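You operate a simulated robot arm through the tools that you are given. There is no shell and no other tool. Be economical: measure what you need, move in short steps, check, and stop when the job is done.

The job below is to be done with a simulated robot arm. You get a single attempt, and the scene is never put back.

## Task
Lift the washed earpiece out and leave it rinsing in the yellow foot dish.
Fine: wire basket onto the pale tray first, then back into the tank; lid on.
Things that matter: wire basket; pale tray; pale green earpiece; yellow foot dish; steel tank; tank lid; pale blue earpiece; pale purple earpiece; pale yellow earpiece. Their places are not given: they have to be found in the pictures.

It is judged by the outcome, as a careful person would: the job done as asked, and still so three seconds after it is handed in. It fails if anything else is knocked over, pushed out of place, dropped, spilled or broken. Lids that push on must go on centred and level and be pressed home; caps that screw on are set level and turned clockwise until they are tight.

## Robot
A 7-joint arm with a two-finger parallel gripper, fixed in place. Base frame: the origin is at the foot of the arm, x ahead of it, y to its left, z up; the work surface is at about z = 0. Readings come in mm, rad, newtons and seconds.
With the tool pointing down near the work surface it reaches from about 240 to 620 mm from the base axis. Its first joint turns from -1.152 to 1.152 rad. Payload 2.6 kg.
The tool frame sits at the grasp point between the pads (the TCP): z along the fingers, y along the line on which they close. The tips reach 30 mm beyond it. Largest opening 94 mm; finger width 28, thickness 10; the body of the gripper, 50 by 96 mm, starts 55 mm behind the TCP.
Orientation is told as [roll, pitch, yaw] about the base's x, y, z axes, in that order, counted from this pose: with the fingers straight down and closing along the base's y, the tool's x points along the base's -x, its y along +y and its z along -z.

## Interface
- The arm moves only by the tool send_rows. Its argument "series" is a list of rows, each a list of 7 numbers: the gripper command, from -1 (fully open) to 1 (shut), values between in proportion, then the shift along the base's x, y, z in units of 200 mm (1.0 is 200 mm), then the turn, a rotation vector about the base's x, y, z in units of 60 degrees (1.0 is 60 degrees). In form: [[grip, tx, ty, tz, ax, ay, az], ...]. A call has 1 to 20 rows; each row is the pose to reach, as a shift and turn from the pose commanded when the call began. A call with a number of a shift or a turn outside -1 to 1 is refused whole. A row lasts 0.2 s, in which the tool goes at most 50 mm and 0.15 rad; a call with a longer step from one row to the next is refused whole, and so is a gripper value outside its range. Where a pose cannot be reached the arm comes as near as it can. A force on the tool above 40 N (or 10 N above the force at the start of the call, whichever is more), or a blocked arm, ends the call early, and 0.2 s more pass. The fingers move at their own pace (about 72 mm/s each) and stop on an object; they squeeze with about 37 N. The grip force told is the motor's: it shows also when the fingers shut on nothing. Time passes only in rows, and 0.2 s behind the last, so rows that repeat a pose let the fingers close. It gives the time, the measured TCP pose, the force on the tool (base axes), the opening and the grip force at its end, in the units of the frame above (readings bear some noise).
- Cameras (640 x 400 px; columns grow to the right, rows downward): "scene" is fixed at [17.6, 413.7, 583.8]; the picture's right is [-0.92, -0.39, 0.00], its down [-0.14, 0.34, -0.93] and it looks along [0.36, -0.86, -0.37] (base axes); focal length 312 px, centre (320, 200). "wrist" rides on the gripper at [-37, 0, -58] in the tool frame; the picture's right is [0.00, -1.00, 0.00], its down [0.97, 0.00, -0.24] and it looks along [0.24, 0.00, 0.97] (tool axes); focal length 218 px, centre (320, 200).
- grab_frame(camera): a new picture of that camera. No time passes.
- locate(camera, pixels): for up to 12 pixels [column, row] of the newest picture of that camera ("zoom" is the newest enlarged one), the place [x, y, z] in the base frame of the surface seen there, good to about 2 mm. No time passes.
- zoom(camera, box): a new picture of the part [left, top, right, bottom] of that camera's present view, enlarged. No time passes.
- finish_job(): hands the job in; it is judged then, once.

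Work in short steps. Measure before you move; look again where a grasp or a placing could have gone wrong, and mend it. You have 80 turns and 38 pictures in all, those below and enlarged ones among them. Open the gripper and draw the arm clear of the work before you hand the job in, unless the task says otherwise; then end with one line.

The tools are called after "Request:" as a command line: name --pt "numbers of a row" for each row, then --argument value for the rest, lists and objects as JSON in quotes. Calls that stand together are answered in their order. send_rows: Moves the arm, as the interface text tells. Its arguments: {"type":"object","properties":{"series":{"type":"array"}},"required":["series"]} The other tools are called the same way: grab_frame (camera) takes a picture; locate (camera, pixels) gives the place of the surface under pixels of a picture; zoom (camera, box) takes an enlarged picture of a part of a camera's view; finish_job () hands the job in.

At the start:

```text
time_s: 0.0
eef_pos: [330.7, -83.7, 423.3]
ee_rot: [0.001, -0.001, -0.001]
wrist_force: [-0.1, 0.7, 0.0]
width: 94.0
finger_force: 0.1
```

scene: 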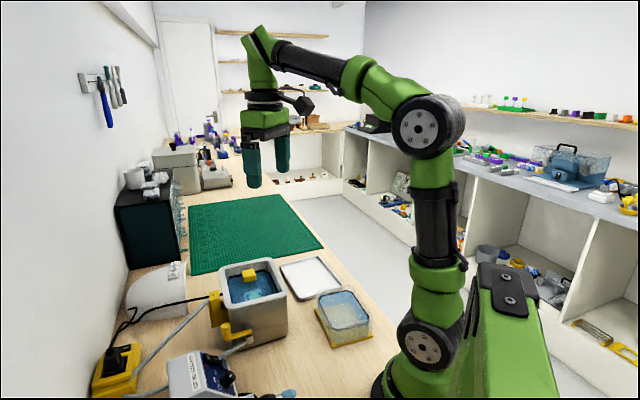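
wrist: 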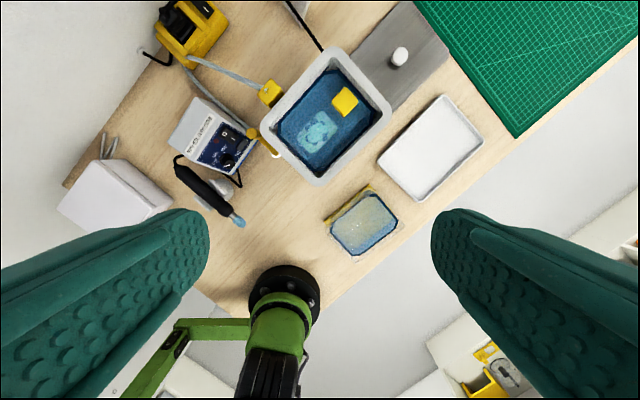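

The tank shows at about (255,300) in the scene and (328,115) in the wrist view. I enlarge both.

Request:
zoom --camera "scene" --box '[90, 230, 390, 400]'

Request:
zoom --camera "wrist" --box '[150, 0, 500, 270]'

```text
2.13 times, centred on (240, 315) of scene
```

zoom: 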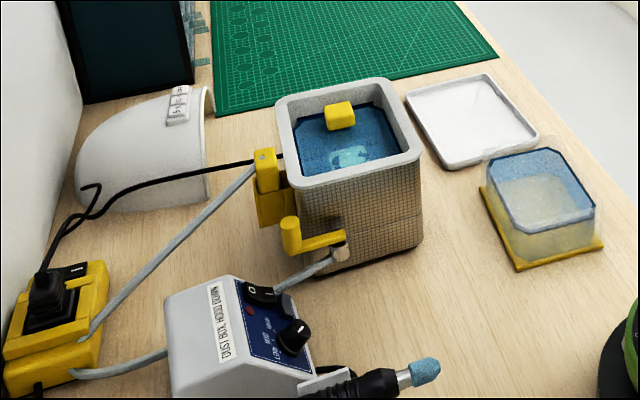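

```text
1.48 times, centred on (325, 135) of wrist
```

zoom: 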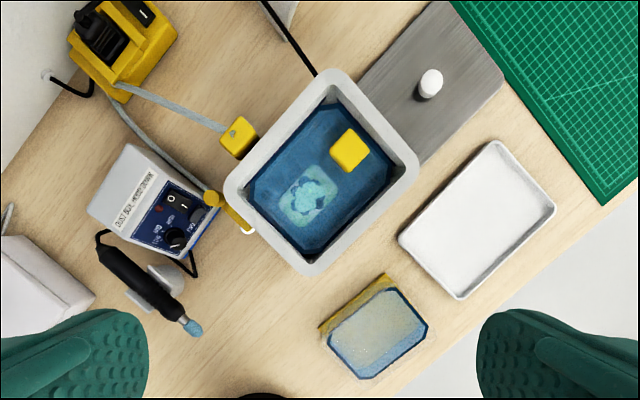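

I locate the key points in the wrist enlargement: lid, knob, tank rim, float-like yellow block, tray and dish.

Request:
locate --camera "zoom" --pixels '[[430, 82], [410, 120], [470, 110], [350, 150], [310, 195], [330, 78], [410, 170], [305, 265], [235, 190], [475, 220], [378, 330], [345, 305]]'

Request:
locate --camera "scene" --pixels '[[155, 290], [175, 270], [250, 275], [245, 290], [225, 268], [283, 262], [310, 275], [347, 310], [362, 347], [235, 330], [200, 280], [280, 310]]'

```text
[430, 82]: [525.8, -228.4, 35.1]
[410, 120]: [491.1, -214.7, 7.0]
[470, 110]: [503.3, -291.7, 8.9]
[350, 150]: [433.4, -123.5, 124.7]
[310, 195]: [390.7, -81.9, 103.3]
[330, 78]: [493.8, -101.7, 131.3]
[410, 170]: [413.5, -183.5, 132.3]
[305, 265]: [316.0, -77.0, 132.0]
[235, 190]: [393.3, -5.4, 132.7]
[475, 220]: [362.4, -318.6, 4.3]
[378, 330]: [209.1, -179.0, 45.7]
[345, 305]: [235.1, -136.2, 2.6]
```

```text
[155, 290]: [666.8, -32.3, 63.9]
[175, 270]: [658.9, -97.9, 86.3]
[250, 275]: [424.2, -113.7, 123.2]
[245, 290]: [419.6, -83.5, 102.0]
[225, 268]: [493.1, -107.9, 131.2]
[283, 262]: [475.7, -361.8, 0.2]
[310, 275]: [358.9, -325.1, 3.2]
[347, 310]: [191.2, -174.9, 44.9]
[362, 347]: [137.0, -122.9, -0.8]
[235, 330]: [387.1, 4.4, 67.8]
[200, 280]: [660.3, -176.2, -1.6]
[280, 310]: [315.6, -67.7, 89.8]
```

The tank rim is at z≈132 around (405,-93), the knob at (526,-228,35), the tray near (362,-319) and the dish near (209,-179). I move above the tank to look inside.

Request:
send_rows --pt "-1 0.2 0 -0.15 0 0 0" --pt "-1 0.4 0 -0.3 0 0 0" --pt "-1 0.5 -0.03 -0.4 0 0 0" --pt "-1 0.5 -0.03 -0.4 0 0 0"

Request:
zoom --camera "wrist" --box '[200, 90, 440, 300]'

Request:
grab_frame --camera "wrist"

```text
time_s: 1.0
eef_pos: [431.1, -91.4, 342.5]
ee_rot: [-0.001, 0.0, -0.001]
wrist_force: [-0.2, -1.5, -0.3]
width: 94.1
finger_force: 0.1
```

```text
1.90 times, centred on (320, 195) of wrist
```

zoom: 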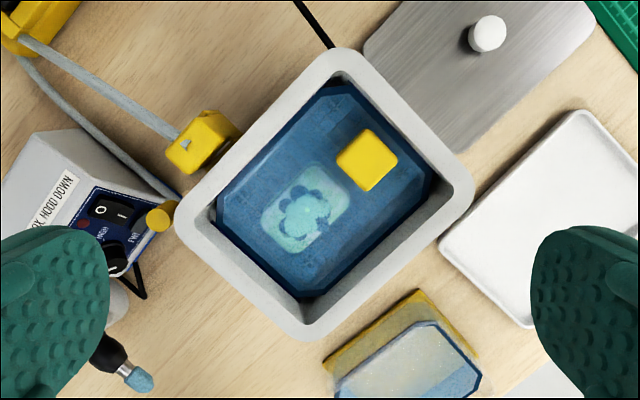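

```text
32 pictures are left
```

wrist: 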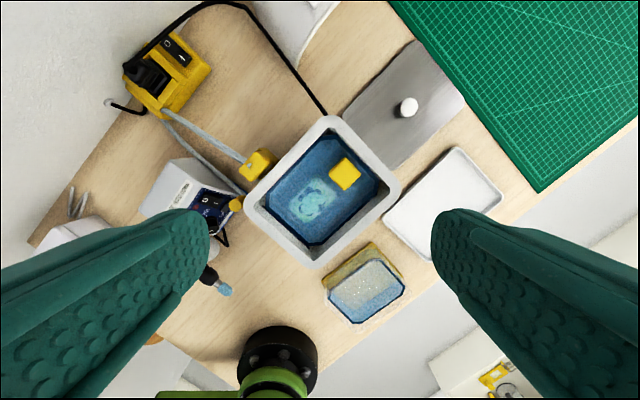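

The yellow block, at (368,160) in the enlargement, looks like the basket's grip, with something pale in the water at (305,210). I locate the corners of the block, the rim and the pale shape.

Request:
locate --camera "zoom" --pixels '[[369, 132], [395, 160], [370, 188], [340, 160], [305, 210], [270, 230], [315, 170], [345, 62], [458, 190], [305, 325], [190, 215], [250, 280]]'

Request:
zoom --camera "scene" --box '[210, 250, 300, 310]'

```text
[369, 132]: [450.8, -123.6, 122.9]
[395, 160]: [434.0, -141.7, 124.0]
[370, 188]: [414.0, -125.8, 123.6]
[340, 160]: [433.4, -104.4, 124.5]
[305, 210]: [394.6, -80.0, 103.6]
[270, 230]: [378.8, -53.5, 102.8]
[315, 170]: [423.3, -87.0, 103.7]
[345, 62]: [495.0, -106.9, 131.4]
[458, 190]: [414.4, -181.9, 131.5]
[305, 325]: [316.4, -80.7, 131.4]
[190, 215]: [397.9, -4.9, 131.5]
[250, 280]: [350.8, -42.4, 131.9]
```

```text
6.67 times, centred on (255, 280) of scene
```

zoom: 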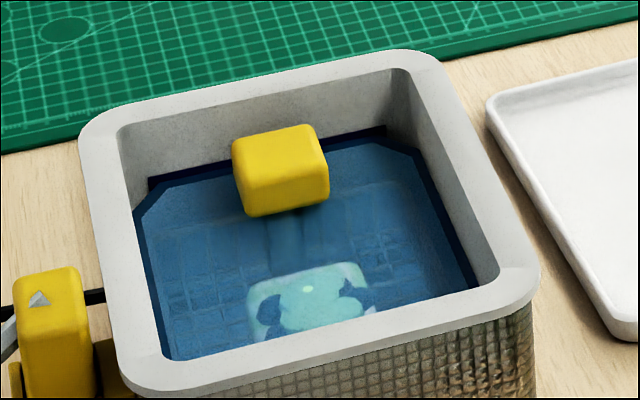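

The grip is a 26 mm block at (432.5,-124), top z 124, turned about 45° with the tank. Next I measure the tray, the dish and the lid corners from the same wrist picture.

Request:
locate --camera "wrist" --pixels '[[457, 150], [500, 198], [386, 219], [430, 258], [440, 205], [408, 107], [414, 44], [463, 100], [345, 118], [391, 166], [366, 290], [345, 265]]'

Request:
zoom --camera "scene" --box '[270, 250, 390, 360]'

```text
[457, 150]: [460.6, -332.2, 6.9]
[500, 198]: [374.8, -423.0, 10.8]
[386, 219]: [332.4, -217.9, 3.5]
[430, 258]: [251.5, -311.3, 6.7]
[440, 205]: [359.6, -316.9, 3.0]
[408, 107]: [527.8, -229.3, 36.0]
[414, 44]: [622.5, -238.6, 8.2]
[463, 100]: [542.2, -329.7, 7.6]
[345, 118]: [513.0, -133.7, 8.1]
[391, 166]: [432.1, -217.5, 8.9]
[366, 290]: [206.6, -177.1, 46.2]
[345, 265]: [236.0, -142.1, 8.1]
```

```text
3.64 times, centred on (330, 305) of scene
```

zoom: 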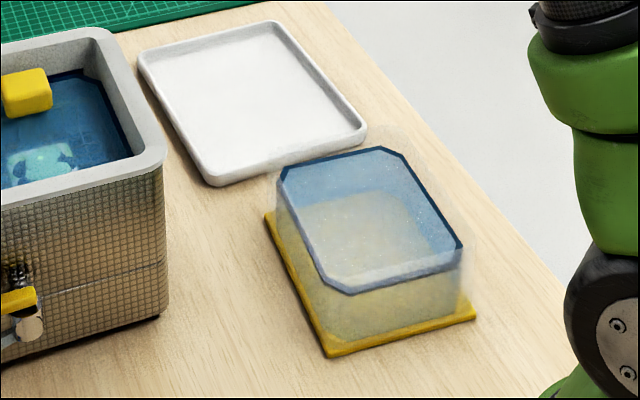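

All parts share one orientation, with the short axis at about 44°: lid centre (527.5,-230), tray centre (355,-321). I turn by -46° above the grip, part-close the fingers to about 50 mm, and look.

Request:
send_rows --pt "-0.06 0.009 -0.03 -0.1 0 0 -0.13" --pt "-0.06 0.009 -0.06 -0.25 0 0 -0.26" --pt "-0.06 0.009 -0.1 -0.4 0 0 -0.39" --pt "-0.06 0.009 -0.14 -0.55 0 0 -0.52" --pt "-0.06 0.009 -0.17 -0.65 0 0 -0.65" --pt "-0.06 0.009 -0.1715 -0.716 0 0 -0.767" --pt "-0.06 0.009 -0.1715 -0.716 0 0 -0.767"

Request:
grab_frame --camera "wrist"

```text
time_s: 2.6
eef_pos: [432.2, -123.8, 199.4]
ee_rot: [0.0, 0.0, -0.805]
wrist_force: [-0.5, -0.5, -0.2]
width: 49.9
finger_force: 0.1
```

```text
29 pictures are left
```

wrist: 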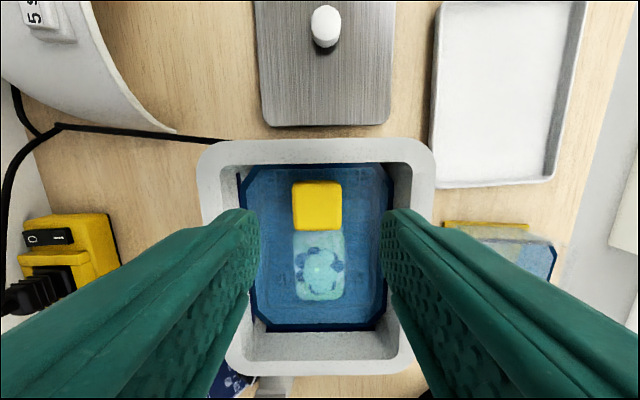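

The yaw matches: the block is square at (317,205) in the picture. I check the block's edges and the inner rim for clearances before lowering.

Request:
locate --camera "wrist" --pixels '[[296, 205], [338, 205], [317, 185], [317, 224], [318, 155], [318, 145], [318, 368], [408, 200], [430, 200], [320, 250], [320, 290], [232, 190]]'

```text
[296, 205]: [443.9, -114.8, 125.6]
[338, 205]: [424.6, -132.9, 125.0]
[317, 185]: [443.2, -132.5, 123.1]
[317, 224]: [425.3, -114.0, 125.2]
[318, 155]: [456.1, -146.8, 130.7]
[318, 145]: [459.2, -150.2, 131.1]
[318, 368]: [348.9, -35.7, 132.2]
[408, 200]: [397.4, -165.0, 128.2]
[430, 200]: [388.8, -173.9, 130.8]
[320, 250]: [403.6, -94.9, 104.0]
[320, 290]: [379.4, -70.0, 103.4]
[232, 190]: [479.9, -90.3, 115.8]
```

The block centre is about (434,-124), with 15 mm of room to the end wall. I lower to z 114 and close.

Request:
send_rows --pt "-0.06 0.008 0 -0.15 0 0 0" --pt "-0.06 0.008 0 -0.3 0 0 0" --pt "-0.06 0.008 0 -0.43 0 0 0" --pt "-0.06 0.008 0 -0.43 0 0 0" --pt "1 0.008 0 -0.43 0 0 0" --pt "1 0.008 0 -0.43 0 0 0" --pt "1 0.008 0 -0.43 0 0 0"

```text
time_s: 4.2
eef_pos: [433.3, -125.0, 113.0]
ee_rot: [0.0, 0.001, -0.803]
wrist_force: [-0.9, -0.2, 0.3]
width: 36.1
finger_force: 37.1
```

The fingers stopped at 36 mm with 37 N, so the block is held. I lift a little and check the load and picture.

Request:
send_rows --pt "1 0 0 0.03 0 0 0" --pt "1 0 0 0.08 0 0 0" --pt "1 0 0 0.15 0 0 0" --pt "1 0 0 0.2 0 0 0"

Request:
zoom --camera "scene" --box '[180, 190, 320, 310]'

```text
time_s: 5.2
eef_pos: [433.5, -124.0, 153.8]
ee_rot: [0.001, 0.0, -0.803]
wrist_force: [0.6, -0.3, -2.1]
width: 35.7
finger_force: 37.4
```

```text
3.33 times, centred on (250, 250) of scene
```

zoom: 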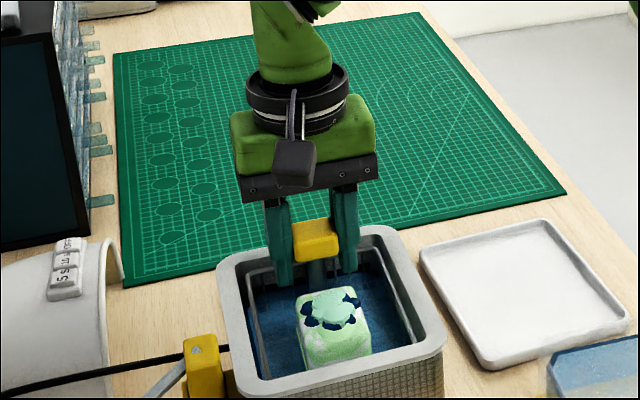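

The basket rises level with a pale green piece in it. I keep lifting straight up.

Request:
send_rows --pt "1 0 0 0.12 0 0 0" --pt "1 0 0 0.24 0 0 0" --pt "1 0 0 0.36 0 0 0" --pt "1 0 0 0.48 0 0 0" --pt "1 0 0 0.58 0 0 0" --pt "1 0 0 0.63 0 0 0" --pt "1 0 0 0.63 0 0 0"

Request:
zoom --camera "scene" --box '[180, 150, 360, 320]'

```text
time_s: 6.8
eef_pos: [433.9, -123.1, 278.8]
ee_rot: [-0.001, -0.001, -0.802]
wrist_force: [0.0, 0.4, -2.1]
width: 35.5
finger_force: 37.3
```

```text
2.35 times, centred on (270, 235) of scene
```

zoom: 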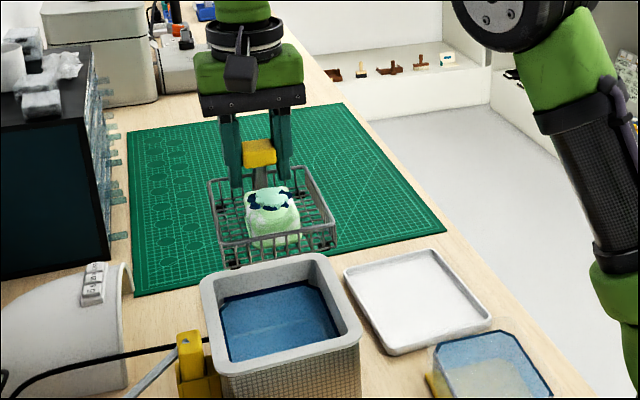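

The basket is clear of the rim. I locate its corners and the earpiece.

Request:
locate --camera "zoom" --pixels '[[221, 248], [232, 266], [333, 229], [333, 246], [210, 183], [305, 169], [270, 195], [272, 225], [280, 238], [260, 150], [262, 178], [285, 258]]'

```text
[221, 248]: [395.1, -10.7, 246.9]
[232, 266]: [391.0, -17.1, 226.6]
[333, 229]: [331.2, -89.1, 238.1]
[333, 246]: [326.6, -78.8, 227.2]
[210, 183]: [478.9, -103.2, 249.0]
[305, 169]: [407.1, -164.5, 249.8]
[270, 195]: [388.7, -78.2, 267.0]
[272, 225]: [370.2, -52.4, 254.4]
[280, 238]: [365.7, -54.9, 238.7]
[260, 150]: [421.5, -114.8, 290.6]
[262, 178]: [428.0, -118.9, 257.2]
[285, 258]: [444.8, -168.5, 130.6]
```

Basket centre is about 44 mm from the grip along the tank's long axis, with its bottom roughly 58 mm under the TCP. I carry it towards a grip position of (387,-351) over the tray.

Request:
send_rows --pt "1 -0.03 -0.1 0 0 0 0" --pt "1 -0.06 -0.25 0 0 0 0.01" --pt "1 -0.1 -0.42 0 0 0 0.02" --pt "1 -0.14 -0.6 0 0 0 0.03" --pt "1 -0.18 -0.77 0 0 0 0.04" --pt "1 -0.21 -0.9 0 0 0 0.05" --pt "1 -0.21 -0.9 0 0 0 0.05"

Request:
send_rows --pt "1 -0.012 -0.12 0 0 0 0" --pt "1 -0.025 -0.24 -0.1 0 0 0" --pt "1 -0.025 -0.24 -0.25 0 0 0" --pt "1 -0.025 -0.24 -0.4 0 0 0" --pt "1 -0.025 -0.24 -0.55 0 0 0" --pt "1 -0.025 -0.24 -0.7 0 0 0" --pt "1 -0.025 -0.24 -0.8 0 0 0" --pt "1 -0.025 -0.24 -0.8 0 0 0"

Request:
zoom --camera "scene" --box '[220, 180, 390, 320]'

Request:
grab_frame --camera "wrist"

```text
time_s: 8.4
eef_pos: [392.7, -303.4, 279.0]
ee_rot: [-0.001, 0.002, -0.751]
wrist_force: [0.2, 0.5, -1.6]
width: 35.7
finger_force: 36.5
```

```text
time_s: 10.2
eef_pos: [386.5, -351.1, 119.4]
ee_rot: [0.0, 0.0, -0.751]
wrist_force: [-0.3, 0.2, -1.4]
width: 35.7
finger_force: 37.1
```

```text
2.86 times, centred on (305, 250) of scene
```

zoom: 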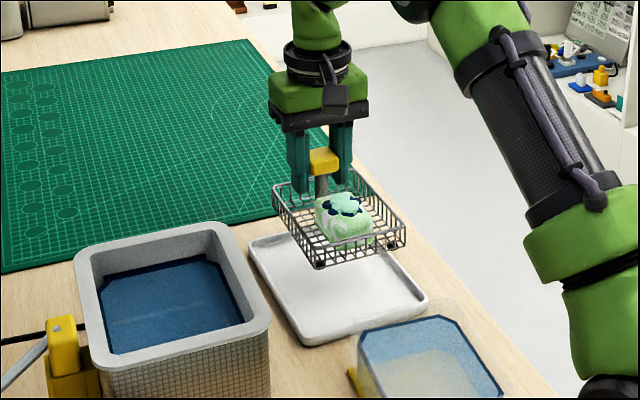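

```text
25 pictures are left
```

wrist: 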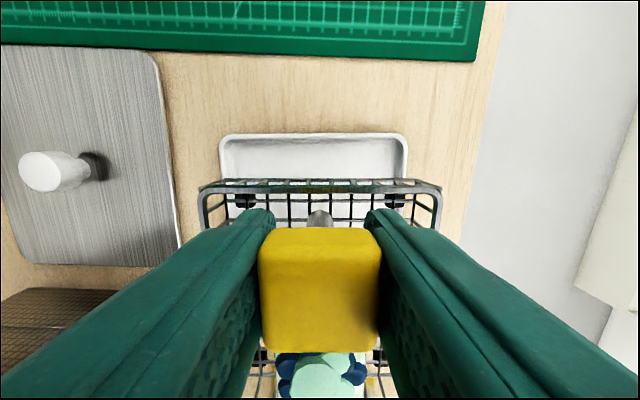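

The basket hangs over the tray. I check its rim and the tray's end edges: tray at (312,135), basket rim at (320,182).

Request:
locate --camera "wrist" --pixels '[[222, 137], [404, 137], [205, 183], [436, 186], [245, 203], [396, 203], [312, 165], [222, 160], [404, 160]]'

Request:
locate --camera "zoom" --pixels '[[318, 265], [404, 246], [320, 250], [404, 230], [272, 187], [345, 200], [345, 215], [355, 240], [310, 342], [425, 300], [256, 240]]'

```text
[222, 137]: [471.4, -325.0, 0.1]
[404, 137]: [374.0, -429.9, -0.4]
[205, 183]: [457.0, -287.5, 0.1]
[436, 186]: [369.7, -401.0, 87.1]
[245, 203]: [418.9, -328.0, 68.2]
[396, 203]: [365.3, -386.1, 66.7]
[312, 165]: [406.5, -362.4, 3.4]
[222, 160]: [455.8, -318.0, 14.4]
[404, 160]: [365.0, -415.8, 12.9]
```

```text
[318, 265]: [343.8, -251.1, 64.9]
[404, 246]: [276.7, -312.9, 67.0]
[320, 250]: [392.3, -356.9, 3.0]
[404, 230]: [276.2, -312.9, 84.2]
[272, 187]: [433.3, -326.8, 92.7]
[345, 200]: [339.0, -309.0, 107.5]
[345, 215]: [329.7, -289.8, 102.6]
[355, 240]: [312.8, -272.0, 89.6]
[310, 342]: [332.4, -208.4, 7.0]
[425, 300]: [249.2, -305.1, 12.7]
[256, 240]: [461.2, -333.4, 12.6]
```

Basket centre (355.6,-323) matches the tray centre (354,-320), and the bottom is at about z 63. I lower it, slowing near contact.

Request:
send_rows --pt "1 -0.005 0.01 -0.1 0 0 0" --pt "1 -0.005 0.01 -0.19 0 0 0" --pt "1 -0.005 0.01 -0.24 0 0 0" --pt "1 -0.005 0.01 -0.265 0 0 0" --pt "1 -0.005 0.01 -0.28 0 0 0" --pt "1 -0.005 0.01 -0.29 0 0 0"

```text
time_s: 11.6
eef_pos: [385.9, -350.5, 64.1]
ee_rot: [-0.002, -0.001, -0.75]
wrist_force: [-3.0, 1.5, 12.8]
width: 35.5
finger_force: 37.1
```

Contact shows (12.8 N upward), so the basket is down on the tray. I ease up a touch, open to 50 mm and rise.

Request:
send_rows --pt "1 0 0 0.01 0 0 0" --pt "-0.06 0 0 0.01 0 0 0" --pt "-0.06 0 0 0.01 0 0 0" --pt "-0.06 0 0 0.1 0 0 0" --pt "-0.06 0 0 0.25 0 0 0" --pt "-0.06 0 0 0.45 0 0 0" --pt "-0.06 0 0 0.65 0 0 0" --pt "-0.06 0 0 0.65 0 0 0"

Request:
grab_frame --camera "wrist"

Request:
zoom --camera "scene" --box '[260, 210, 370, 310]'

```text
time_s: 13.4
eef_pos: [385.6, -349.1, 191.6]
ee_rot: [0.0, 0.0, -0.75]
wrist_force: [-0.2, 0.2, -0.6]
width: 49.9
finger_force: 0.0
```

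```text
24 pictures are left
```

wrist: 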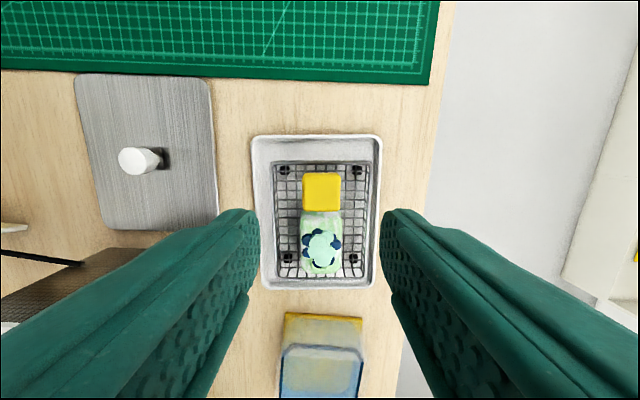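

```text
4.00 times, centred on (315, 260) of scene
```

zoom: 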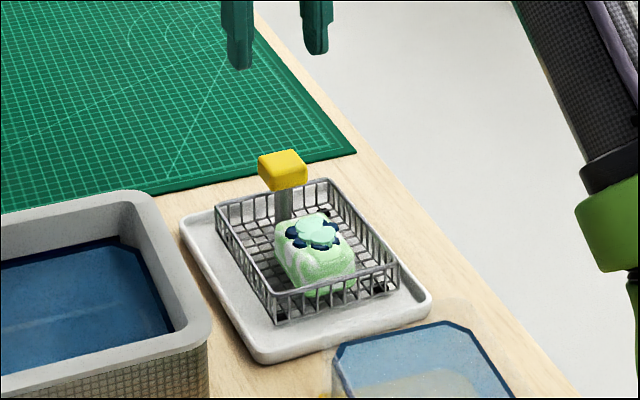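

The basket sits level in the tray and the green earpiece is exposed. I move to view it from above (at about (342,-300)).

Request:
locate --camera "zoom" --pixels '[[318, 235], [320, 215], [285, 225], [275, 240], [300, 285], [352, 270], [355, 250], [330, 290], [315, 265], [300, 275]]'

Request:
zoom --camera "wrist" --box '[250, 130, 390, 290]'

```text
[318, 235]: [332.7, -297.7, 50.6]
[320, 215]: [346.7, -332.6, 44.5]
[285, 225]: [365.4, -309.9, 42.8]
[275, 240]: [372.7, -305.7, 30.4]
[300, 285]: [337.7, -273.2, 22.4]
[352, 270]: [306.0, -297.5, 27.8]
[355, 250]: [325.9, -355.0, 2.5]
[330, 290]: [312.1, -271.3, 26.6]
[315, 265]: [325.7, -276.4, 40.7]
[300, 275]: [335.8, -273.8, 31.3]
```

```text
2.50 times, centred on (320, 210) of wrist
```

zoom: 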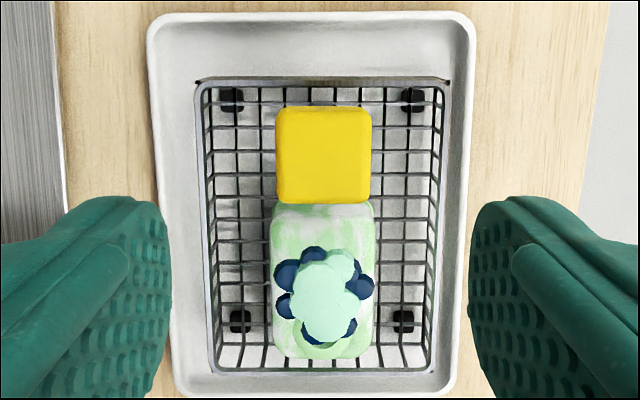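

The earpiece body is about 40 mm wide and 55 long. I need its floor and extents: I locate basket floor wires, body edges and rim in the wrist enlargement.

Request:
locate --camera "zoom" --pixels '[[415, 241], [228, 241], [320, 340], [285, 345], [362, 345], [274, 280], [373, 235], [280, 215], [365, 215], [325, 285], [322, 360], [250, 200]]'

```text
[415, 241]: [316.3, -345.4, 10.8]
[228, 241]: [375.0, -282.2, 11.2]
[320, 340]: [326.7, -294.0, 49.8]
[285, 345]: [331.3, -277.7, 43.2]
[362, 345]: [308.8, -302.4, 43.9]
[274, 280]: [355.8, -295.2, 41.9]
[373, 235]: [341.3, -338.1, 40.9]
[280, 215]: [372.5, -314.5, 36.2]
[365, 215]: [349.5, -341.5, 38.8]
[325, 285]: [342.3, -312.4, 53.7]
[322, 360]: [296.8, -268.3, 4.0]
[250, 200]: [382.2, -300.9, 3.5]
```

I take a very close look at the piece to be sure what is one body.

Request:
zoom --camera "scene" --box '[320, 255, 365, 290]'

Request:
zoom --camera "wrist" --box '[290, 200, 355, 285]'

```text
11.43 times, centred on (342, 272) of scene
```

zoom: 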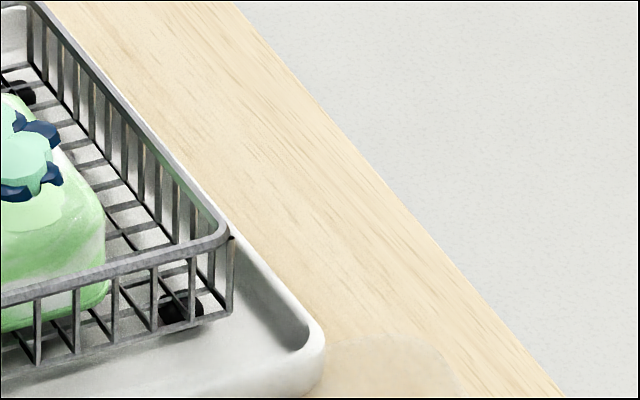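

```text
4.71 times, centred on (322, 242) of wrist
```

zoom: 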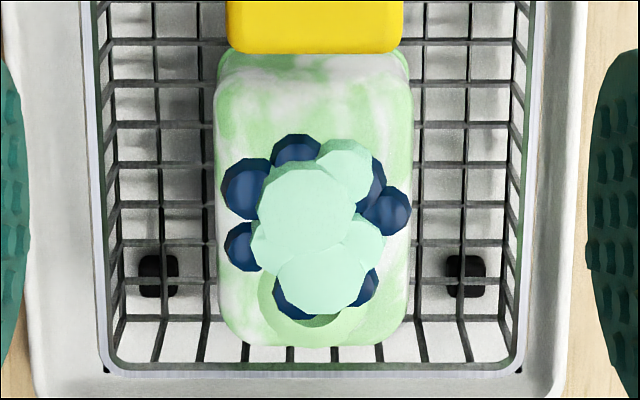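

The lumpy pale-green part with dark beads may be separate from the marbled block. I look for the other earpieces to compare.

Request:
zoom --camera "scene" --box '[440, 80, 640, 220]'

Request:
zoom --camera "scene" --box '[110, 110, 260, 220]'

```text
2.86 times, centred on (540, 150) of scene
```

zoom: 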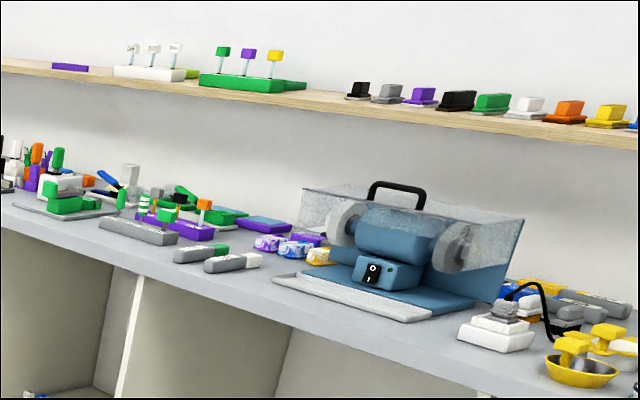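

```text
3.64 times, centred on (185, 165) of scene
```

zoom: 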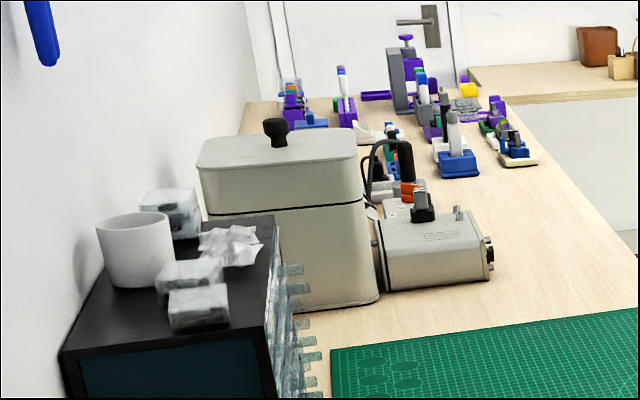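

Near (290,248) in that enlargement sit three marbled pieces in purple, blue and yellow; I enlarge them.

Request:
zoom --camera "scene" --box '[520, 155, 565, 185]'

```text
13.33 times, centred on (542, 170) of scene
```

zoom: 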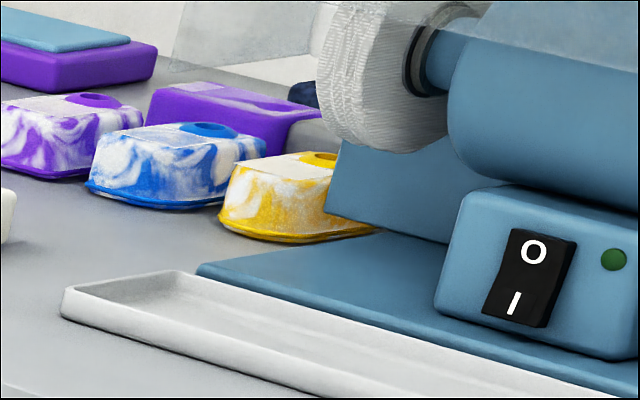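

The marbled purple, blue and yellow blocks match the set, and the basket's green block has the same shape, with a lumpy cluster on top. I go lower over it for a closer view before deciding what to grip.

Request:
send_rows --pt "-0.28 -0.08 0.07 -0.05 0 0 0" --pt "-0.28 -0.16 0.14 -0.15 0 0 0" --pt "-0.28 -0.22 0.195 -0.3 0 0 0" --pt "-0.28 -0.225 0.2 -0.405 0 0 0" --pt "-0.28 -0.225 0.2 -0.405 0 0 0"

Request:
zoom --camera "wrist" --box '[240, 100, 400, 260]'

Request:
zoom --camera "scene" --box '[315, 250, 365, 290]'

```text
time_s: 14.6
eef_pos: [340.8, -309.0, 111.0]
ee_rot: [-0.002, 0.001, -0.751]
wrist_force: [-0.2, 0.1, -0.7]
width: 60.2
finger_force: 0.0
```

```text
2.50 times, centred on (320, 180) of wrist
```

zoom: 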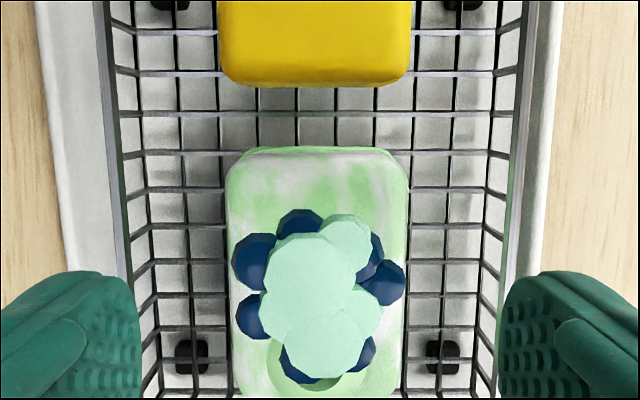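

```text
10.00 times, centred on (340, 270) of scene
```

zoom: 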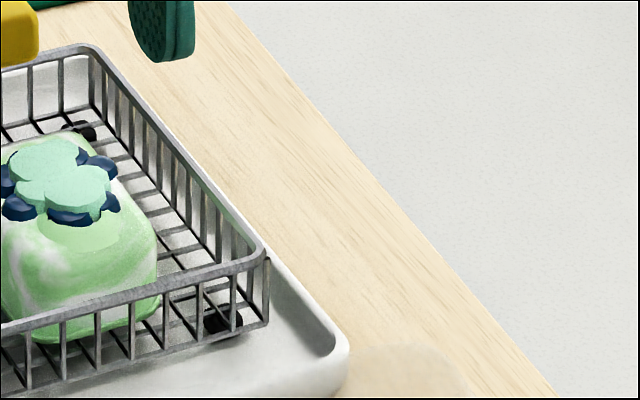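

The basket appears to hold only one listed object, so cluster and block are probably one piece. To verify, I grip just the cluster with tips at z≈46 and lift only a few mm.

Request:
send_rows --pt "-0.28 -0.02 0.02 -0.06 0 0 0" --pt "-0.28 -0.02 0.02 -0.12 0 0 0" --pt "-0.28 -0.02 0.02 -0.175 0 0 0" --pt "0.2 -0.02 0.02 -0.175 0 0 0" --pt "1 -0.02 0.02 -0.175 0 0 0" --pt "1 -0.02 0.02 -0.175 0 0 0" --pt "1 -0.02 0.02 -0.175 0 0 0"

```text
time_s: 16.2
eef_pos: [336.6, -306.5, 75.7]
ee_rot: [0.002, 0.0, -0.75]
wrist_force: [-0.5, -0.4, 0.8]
width: 0.1
finger_force: 33.0
```

The fingers shut on nothing, so I look at what happened.

Request:
zoom --camera "scene" --box '[290, 215, 370, 295]'

Request:
grab_frame --camera "wrist"

```text
5.00 times, centred on (330, 255) of scene
```

zoom: 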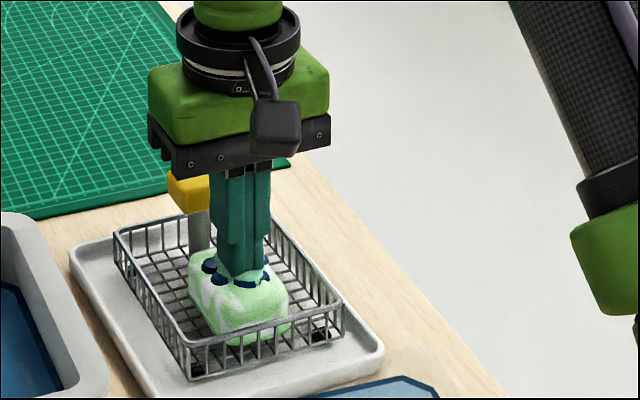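

```text
13 pictures are left
```

wrist: 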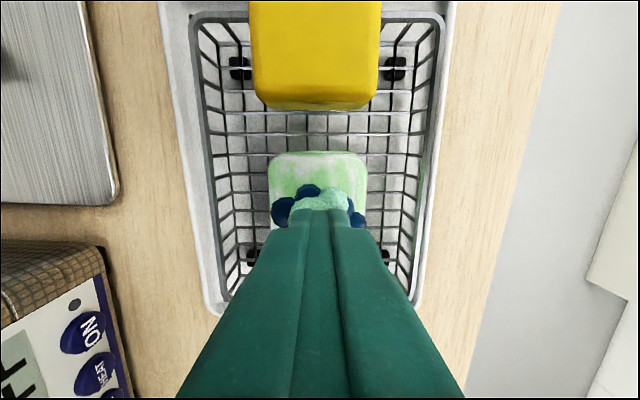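

The cluster isn't solid and the block stayed put, so the block is the earpiece body. I open, lower to tips at z≈16 and grip it across its 40 mm width.

Request:
send_rows --pt "-0.28 0 0 0.05 0 0 0" --pt "-0.28 0.018 -0.013 0.05 0 0 0" --pt "-0.28 0.018 -0.013 0.05 0 0 0" --pt "-0.28 0.018 -0.013 -0.05 0 0 0" --pt "-0.28 0.018 -0.013 -0.12 0 0 0" --pt "-0.28 0.018 -0.013 -0.145 0 0 0" --pt "1 0.018 -0.013 -0.145 0 0 0" --pt "1 0.018 -0.013 -0.145 0 0 0" --pt "1 0.018 -0.013 -0.145 0 0 0" --pt "1 0.018 -0.013 -0.145 0 0 0"

```text
time_s: 18.4
eef_pos: [339.7, -309.8, 46.7]
ee_rot: [-0.001, 0.0, -0.75]
wrist_force: [-0.2, -0.3, 0.3]
width: 47.5
finger_force: 37.2
```

It is held at 47.5 mm. I lift straight up and check.

Request:
send_rows --pt "1 0 0 0.04 0 0 0" --pt "1 0 0 0.12 0 0 0" --pt "1 0 0 0.24 0 0 0" --pt "1 0 0 0.4 0 0 0" --pt "1 0 0 0.56 0 0 0" --pt "1 0 0 0.65 0 0 0" --pt "1 0 0 0.65 0 0 0"

Request:
zoom --camera "scene" --box '[260, 180, 400, 360]'

```text
time_s: 20.0
eef_pos: [339.8, -309.1, 176.8]
ee_rot: [0.001, -0.002, -0.751]
wrist_force: [0.1, -0.1, -0.4]
width: 47.6
finger_force: 37.1
```

```text
2.22 times, centred on (330, 270) of scene
```

zoom: 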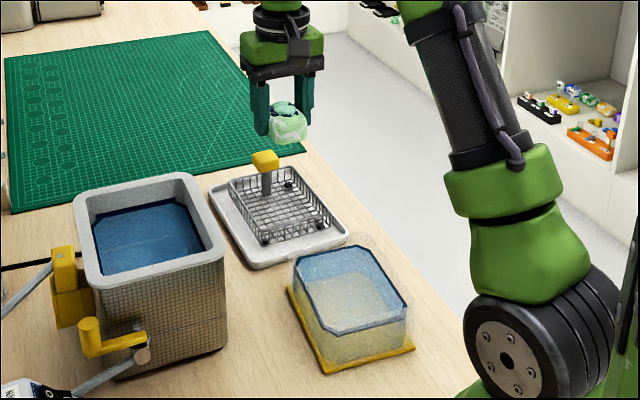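

The earpiece is held. Now I measure the dish: water outline, wall top and yellow foot corners.

Request:
locate --camera "zoom" --pixels '[[295, 264], [302, 252], [362, 246], [408, 302], [402, 320], [335, 332], [350, 285], [287, 292], [325, 372], [414, 347], [290, 245], [370, 236]]'

```text
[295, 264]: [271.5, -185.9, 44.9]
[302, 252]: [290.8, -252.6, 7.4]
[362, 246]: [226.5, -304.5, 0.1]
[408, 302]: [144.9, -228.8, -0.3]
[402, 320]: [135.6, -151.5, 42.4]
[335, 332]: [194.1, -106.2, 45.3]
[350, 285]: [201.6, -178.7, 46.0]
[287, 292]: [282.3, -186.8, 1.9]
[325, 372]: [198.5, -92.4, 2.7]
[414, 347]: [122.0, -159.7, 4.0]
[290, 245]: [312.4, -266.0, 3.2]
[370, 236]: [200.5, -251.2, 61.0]
```

The dish centre is about (202,-173.5), its short axis at 41.5°, its wall top at z≈61. I carry the earpiece there, turning -5°, and look down.

Request:
send_rows --pt "1 -0.1 0.1 0 0 0 -0.02" --pt "1 -0.22 0.22 0 0 0 -0.04" --pt "1 -0.35 0.345 0 0 0 -0.06" --pt "1 -0.48 0.475 0 0 0 -0.08" --pt "1 -0.6 0.59 0 0 0 -0.09" --pt "1 -0.69 0.68 0 0 0 -0.09" --pt "1 -0.69 0.68 0 0 0 -0.09"

Request:
grab_frame --camera "wrist"

```text
time_s: 21.6
eef_pos: [201.8, -172.0, 175.7]
ee_rot: [0.001, 0.0, -0.844]
wrist_force: [0.0, 0.4, -0.3]
width: 47.9
finger_force: 37.1
```

```text
11 pictures are left
```

wrist: 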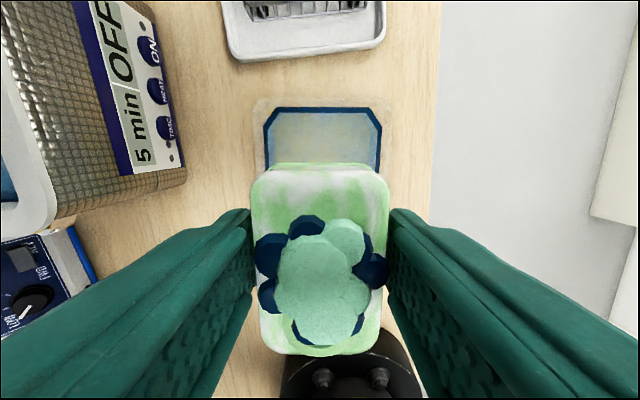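

The dish outline (265–381) is centred under the held piece and aligned. I lower to near its floor and then gently until contact.

Request:
send_rows --pt "1 0.01 -0.012 -0.12 0 0 0" --pt "1 0.01 -0.012 -0.28 0 0 0" --pt "1 0.01 -0.012 -0.42 0 0 0" --pt "1 0.01 -0.012 -0.54 0 0 0" --pt "1 0.01 -0.012 -0.6 0 0 0" --pt "1 0.01 -0.012 -0.63 0 0 0" --pt "1 0.01 -0.012 -0.65 0 0 0"

```text
time_s: 23.2
eef_pos: [202.6, -175.3, 45.1]
ee_rot: [-0.001, 0.0, -0.844]
wrist_force: [0.4, 0.3, -0.1]
width: 47.4
finger_force: 36.5
```

No contact yet at TCP z 45. I continue in 1 to 2 mm steps.

Request:
send_rows --pt "1 0 0 -0.008 0 0 0" --pt "1 0 0 -0.014 0 0 0" --pt "1 0 0 -0.02 0 0 0" --pt "1 0 0 -0.026 0 0 0"

```text
time_s: 24.2
eef_pos: [203.0, -174.8, 40.5]
ee_rot: [0.001, 0.0, -0.845]
wrist_force: [0.0, 0.7, -0.6]
width: 47.5
finger_force: 37.0
```

Request:
send_rows --pt "1 0 0 -0.006 0 0 0" --pt "1 0 0 -0.012 0 0 0" --pt "1 0 0 -0.018 0 0 0"

```text
time_s: 25.0
eef_pos: [205.1, -175.1, 37.8]
ee_rot: [0.002, 0.001, -0.844]
wrist_force: [-0.8, -0.6, -0.9]
width: 47.5
finger_force: 36.8
```

Still no clear contact (z 37.8). One more small step.

Request:
send_rows --pt "1 0 0 -0.008 0 0 0" --pt "1 0 0 -0.014 0 0 0" --pt "1 0 0 -0.014 0 0 0"

Request:
zoom --camera "scene" --box '[290, 240, 390, 360]'

```text
time_s: 25.8
eef_pos: [204.9, -175.9, 36.6]
ee_rot: [0.0, -0.004, -0.844]
wrist_force: [-2.7, 3.5, 32.5]
width: 47.6
finger_force: 37.4
```

```text
3.33 times, centred on (340, 300) of scene
```

zoom: 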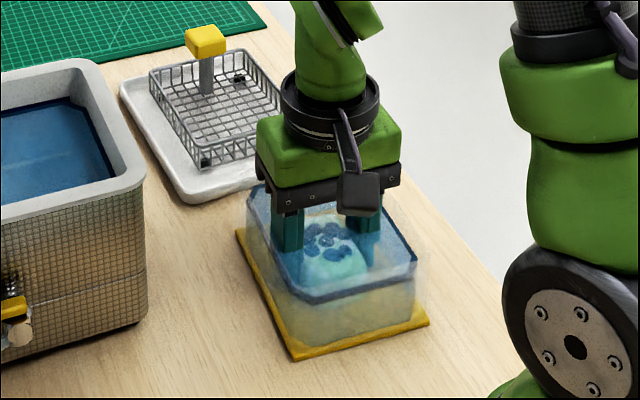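

Contact (32 N): the earpiece is on the dish floor. I ease up 2.5 mm, open to 62 mm and rise.

Request:
send_rows --pt "1 0 0 0.012 0 0 0" --pt "-0.32 0 0 0.012 0 0 0" --pt "-0.32 0 0 0.012 0 0 0" --pt "-0.32 0 0 0.08 0 0 0" --pt "-0.32 0 0 0.2 0 0 0" --pt "-0.32 0 0 0.4 0 0 0" --pt "-0.32 0 0 0.6 0 0 0" --pt "-0.32 0 0 0.7 0 0 0"

Request:
grab_frame --camera "wrist"

```text
time_s: 27.6
eef_pos: [204.3, -175.0, 175.9]
ee_rot: [0.001, 0.0, -0.845]
wrist_force: [-0.1, -0.5, 0.3]
width: 61.9
finger_force: 0.0
```

```text
9 pictures are left
```

wrist: 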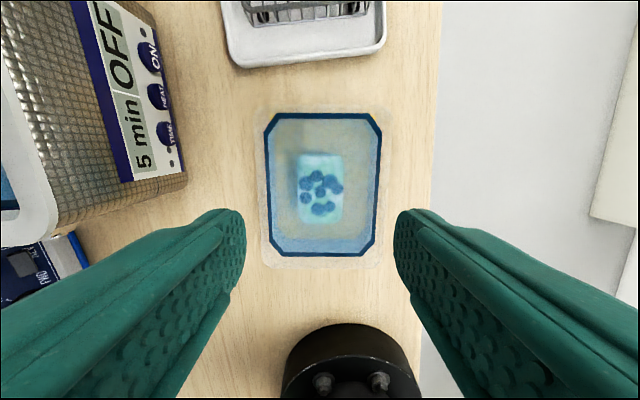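

The earpiece lies submerged in the dish. I return above the basket grip at (386,-350) with yaw -0.75.

Request:
send_rows --pt "-0.06 0.1 -0.1 0 0 0 0.02" --pt "-0.06 0.25 -0.24 0 0 0 0.04" --pt "-0.06 0.4 -0.39 0 0 0 0.06" --pt "-0.06 0.55 -0.53 0 0 0 0.08" --pt "-0.06 0.7 -0.67 0 0 0 0.09" --pt "-0.06 0.83 -0.8 0 0 0 0.09" --pt "-0.06 0.91 -0.875 0 0 0 0.09" --pt "-0.06 0.91 -0.875 0 0 0 0.09"

Request:
grab_frame --camera "wrist"

```text
time_s: 29.4
eef_pos: [386.6, -348.9, 175.3]
ee_rot: [0.001, 0.001, -0.752]
wrist_force: [-0.6, 1.0, -0.3]
width: 49.7
finger_force: 0.0
```

```text
8 pictures are left
```

wrist: 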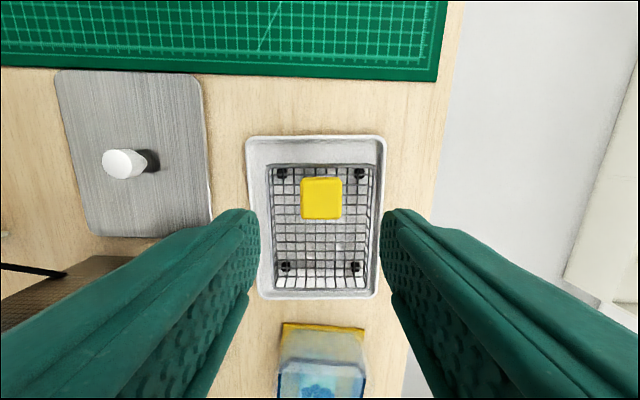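

The grip block is centred at (321,198). I lower to z 64.5, close and lift.

Request:
send_rows --pt "-0.06 -0.003 -0.006 -0.15 0 0 0" --pt "-0.06 -0.003 -0.006 -0.32 0 0 0" --pt "-0.06 -0.003 -0.006 -0.46 0 0 0" --pt "-0.06 -0.003 -0.006 -0.55 0 0 0" --pt "-0.06 -0.003 -0.006 -0.55 0 0 0" --pt "1 -0.003 -0.006 -0.55 0 0 0" --pt "1 -0.003 -0.006 -0.55 0 0 0" --pt "1 -0.003 -0.006 -0.55 0 0 0"

Request:
send_rows --pt "1 0 0 0.05 0 0 0" --pt "1 0 0 0.2 0 0 0" --pt "1 0 0 0.4 0 0 0" --pt "1 0 0 0.6 0 0 0" --pt "1 0 0 0.8 0 0 0" --pt "1 0 0 0.95 0 0 0" --pt "1 0 0 0.95 0 0 0"

```text
time_s: 31.2
eef_pos: [385.3, -350.8, 64.8]
ee_rot: [0.001, 0.001, -0.75]
wrist_force: [-0.4, -0.7, 0.5]
width: 35.8
finger_force: 36.8
```

```text
time_s: 32.8
eef_pos: [385.0, -350.7, 255.3]
ee_rot: [0.0, 0.0, -0.75]
wrist_force: [0.0, 0.9, -0.7]
width: 35.4
finger_force: 36.8
```

The basket is held and lifted. I carry it back over the tank to (433.5,-124.5) with the original yaw -0.80.

Request:
send_rows --pt "1 0.03 0.12 0 0 0 -0.01" --pt "1 0.07 0.3 0 0 0 -0.02" --pt "1 0.11 0.48 0 0 0 -0.03" --pt "1 0.15 0.66 0 0 0 -0.04" --pt "1 0.19 0.84 0 0 0 -0.051" --pt "1 0.22 0.95 0 0 0 -0.051" --pt "1 0.22 0.95 0 0 0 -0.051"

Request:
send_rows --pt "1 0.01 0.09 0 0 0 0" --pt "1 0.0225 0.179 0 0 0 0" --pt "1 0.0225 0.179 0 0 0 0" --pt "1 0.0225 0.179 0 0 0 0"

Request:
grab_frame --camera "wrist"

```text
time_s: 34.4
eef_pos: [429.1, -161.8, 256.6]
ee_rot: [-0.001, -0.001, -0.805]
wrist_force: [0.6, 0.4, -0.4]
width: 35.7
finger_force: 37.0
```

```text
time_s: 35.4
eef_pos: [433.0, -124.4, 254.4]
ee_rot: [0.0, 0.0, -0.805]
wrist_force: [-0.4, -0.3, -2.0]
width: 35.5
finger_force: 36.9
```

```text
7 pictures are left
```

wrist: 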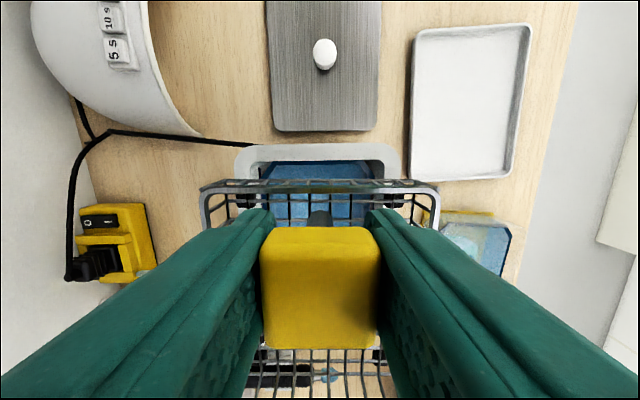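

The basket (200–440) is centred over the tank (235–402). I lower it along the path it came out.

Request:
send_rows --pt "1 0.001 0 -0.12 0 0 0" --pt "1 0.001 0 -0.25 0 0 0" --pt "1 0.001 0 -0.33 0 0 0" --pt "1 0.001 0 -0.41 0 0 0" --pt "1 0.001 0 -0.49 0 0 0" --pt "1 0.001 0 -0.57 0 0 0" --pt "1 0.001 0 -0.64 0 0 0" --pt "1 0.001 0 -0.68 0 0 0"

Request:
send_rows --pt "1 0 0 -0.008 0 0 0" --pt "1 0 0 -0.015 0 0 0" --pt "1 0 0 -0.02 0 0 0" --pt "1 0 0 -0.024 0 0 0"

```text
time_s: 37.2
eef_pos: [433.5, -126.0, 117.6]
ee_rot: [0.0, 0.0, -0.802]
wrist_force: [-0.4, -0.5, -0.4]
width: 35.5
finger_force: 37.3
```

```text
time_s: 38.2
eef_pos: [434.5, -125.1, 115.1]
ee_rot: [0.002, -0.002, -0.805]
wrist_force: [-1.4, 0.1, 6.7]
width: 35.5
finger_force: 37.2
```

Contact at z≈115, the original seat height. I release and rise, then check.

Request:
send_rows --pt "1 0 0 0.003 0 0 0" --pt "-0.06 0 0 0.003 0 0 0" --pt "-0.06 0 0 0.003 0 0 0" --pt "-0.06 0 0 0.1 0 0 0" --pt "-0.06 0 0 0.25 0 0 0" --pt "-0.06 0 0 0.42 0 0 0" --pt "-0.06 0 0 0.42 0 0 0"

Request:
grab_frame --camera "wrist"

```text
time_s: 39.8
eef_pos: [435.8, -124.0, 199.8]
ee_rot: [0.001, -0.001, -0.802]
wrist_force: [0.2, 0.3, 0.5]
width: 50.0
finger_force: 0.0
```

```text
6 pictures are left
```

wrist: 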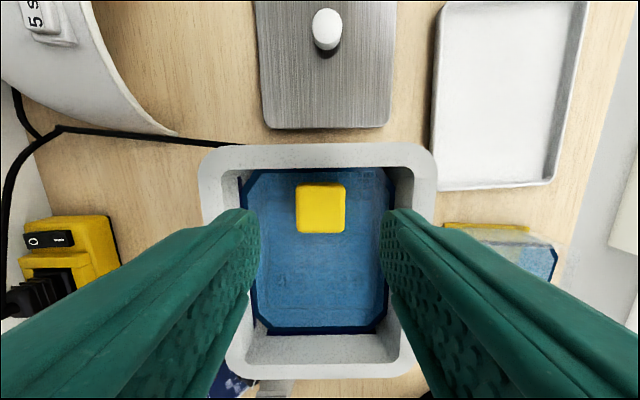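

The basket is back in place, its grip at (320,208) as before. I move above the lid knob at (527,-229) with the same yaw and look.

Request:
send_rows --pt "-0.06 0.1 -0.12 0.02 0 0 0" --pt "-0.06 0.22 -0.25 0.02 0 0 0" --pt "-0.06 0.34 -0.4 0 0 0 0" --pt "-0.06 0.455 -0.525 -0.1 0 0 0" --pt "-0.06 0.455 -0.525 -0.3 0 0 0" --pt "-0.06 0.455 -0.525 -0.3 0 0 0"

Request:
grab_frame --camera "wrist"

```text
time_s: 41.2
eef_pos: [525.3, -230.6, 136.8]
ee_rot: [-0.001, 0.0, -0.803]
wrist_force: [0.1, 1.0, -0.3]
width: 49.7
finger_force: 0.0
```

```text
5 pictures are left
```

wrist: 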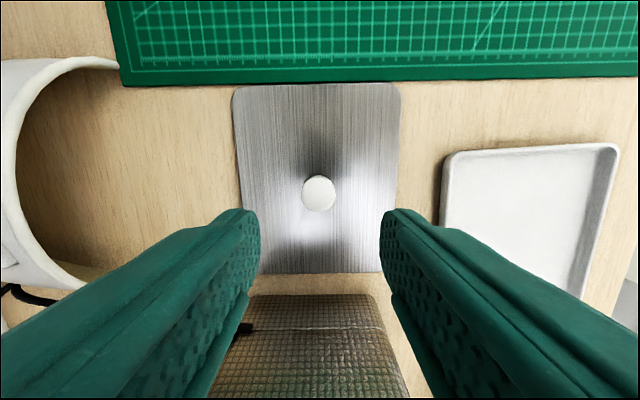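

I measure the knob centre and the lid's edges precisely from here.

Request:
locate --camera "wrist" --pixels '[[319, 190], [319, 205], [237, 100], [397, 100], [240, 170], [396, 170], [250, 87], [385, 87], [265, 271], [375, 270], [306, 190], [333, 190]]'

```text
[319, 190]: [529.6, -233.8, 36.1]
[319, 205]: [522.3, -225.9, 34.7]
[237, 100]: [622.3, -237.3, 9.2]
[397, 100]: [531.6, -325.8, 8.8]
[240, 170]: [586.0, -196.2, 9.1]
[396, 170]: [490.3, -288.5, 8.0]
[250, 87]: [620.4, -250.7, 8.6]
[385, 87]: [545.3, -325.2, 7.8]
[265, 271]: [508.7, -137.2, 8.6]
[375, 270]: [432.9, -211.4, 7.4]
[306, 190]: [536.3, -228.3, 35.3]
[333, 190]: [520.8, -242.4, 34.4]
```

The lid centre is about (527,-231), with its short axis at 44.6°. Before lifting it I want the tank's centre more exactly, so I look straight down on the tank from z 250.

Request:
send_rows --pt "-0.06 0 0 0.2 0 0 0" --pt "-0.06 -0.03 0.03 0.4 0 0 0" --pt "-0.06 -0.15 0.17 0.5 0 0 0" --pt "-0.06 -0.28 0.32 0.57 0 0 0" --pt "-0.06 -0.41 0.47 0.57 0 0 0" --pt "-0.06 -0.53 0.6 0.57 0 0 0" --pt "-0.06 -0.61 0.69 0.57 0 0 0" --pt "-0.06 -0.61 0.69 0.57 0 0 0"

Request:
grab_frame --camera "wrist"

```text
time_s: 43.0
eef_pos: [403.6, -91.3, 252.8]
ee_rot: [0.0, 0.0, -0.803]
wrist_force: [-0.1, -1.2, -0.3]
width: 49.9
finger_force: 0.0
```

```text
4 pictures are left
```

wrist: 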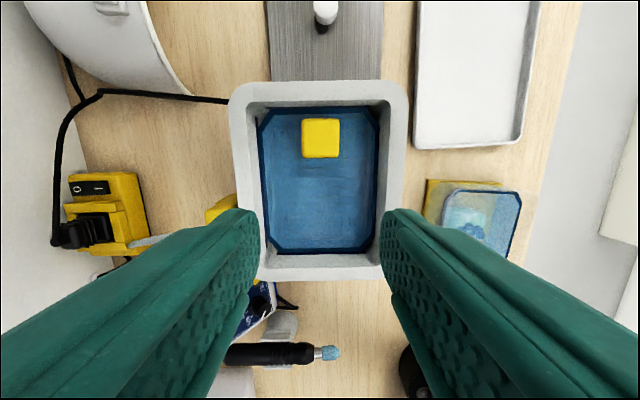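

The whole rim shows: far edge at row ~81, near edge at ~280, sides at ~231 and ~407. I locate points just inside each outer edge.

Request:
locate --camera "wrist" --pixels '[[260, 83], [380, 83], [318, 83], [318, 278], [275, 278], [360, 278], [232, 110], [406, 110], [235, 180], [403, 180], [318, 100], [318, 271]]'

```text
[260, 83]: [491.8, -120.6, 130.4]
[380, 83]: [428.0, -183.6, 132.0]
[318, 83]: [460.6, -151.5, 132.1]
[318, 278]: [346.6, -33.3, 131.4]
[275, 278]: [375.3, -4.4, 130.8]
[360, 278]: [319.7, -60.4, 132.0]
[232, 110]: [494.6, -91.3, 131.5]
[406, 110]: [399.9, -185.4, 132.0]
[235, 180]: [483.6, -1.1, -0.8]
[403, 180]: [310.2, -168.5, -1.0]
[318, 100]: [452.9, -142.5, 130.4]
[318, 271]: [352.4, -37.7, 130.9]
```

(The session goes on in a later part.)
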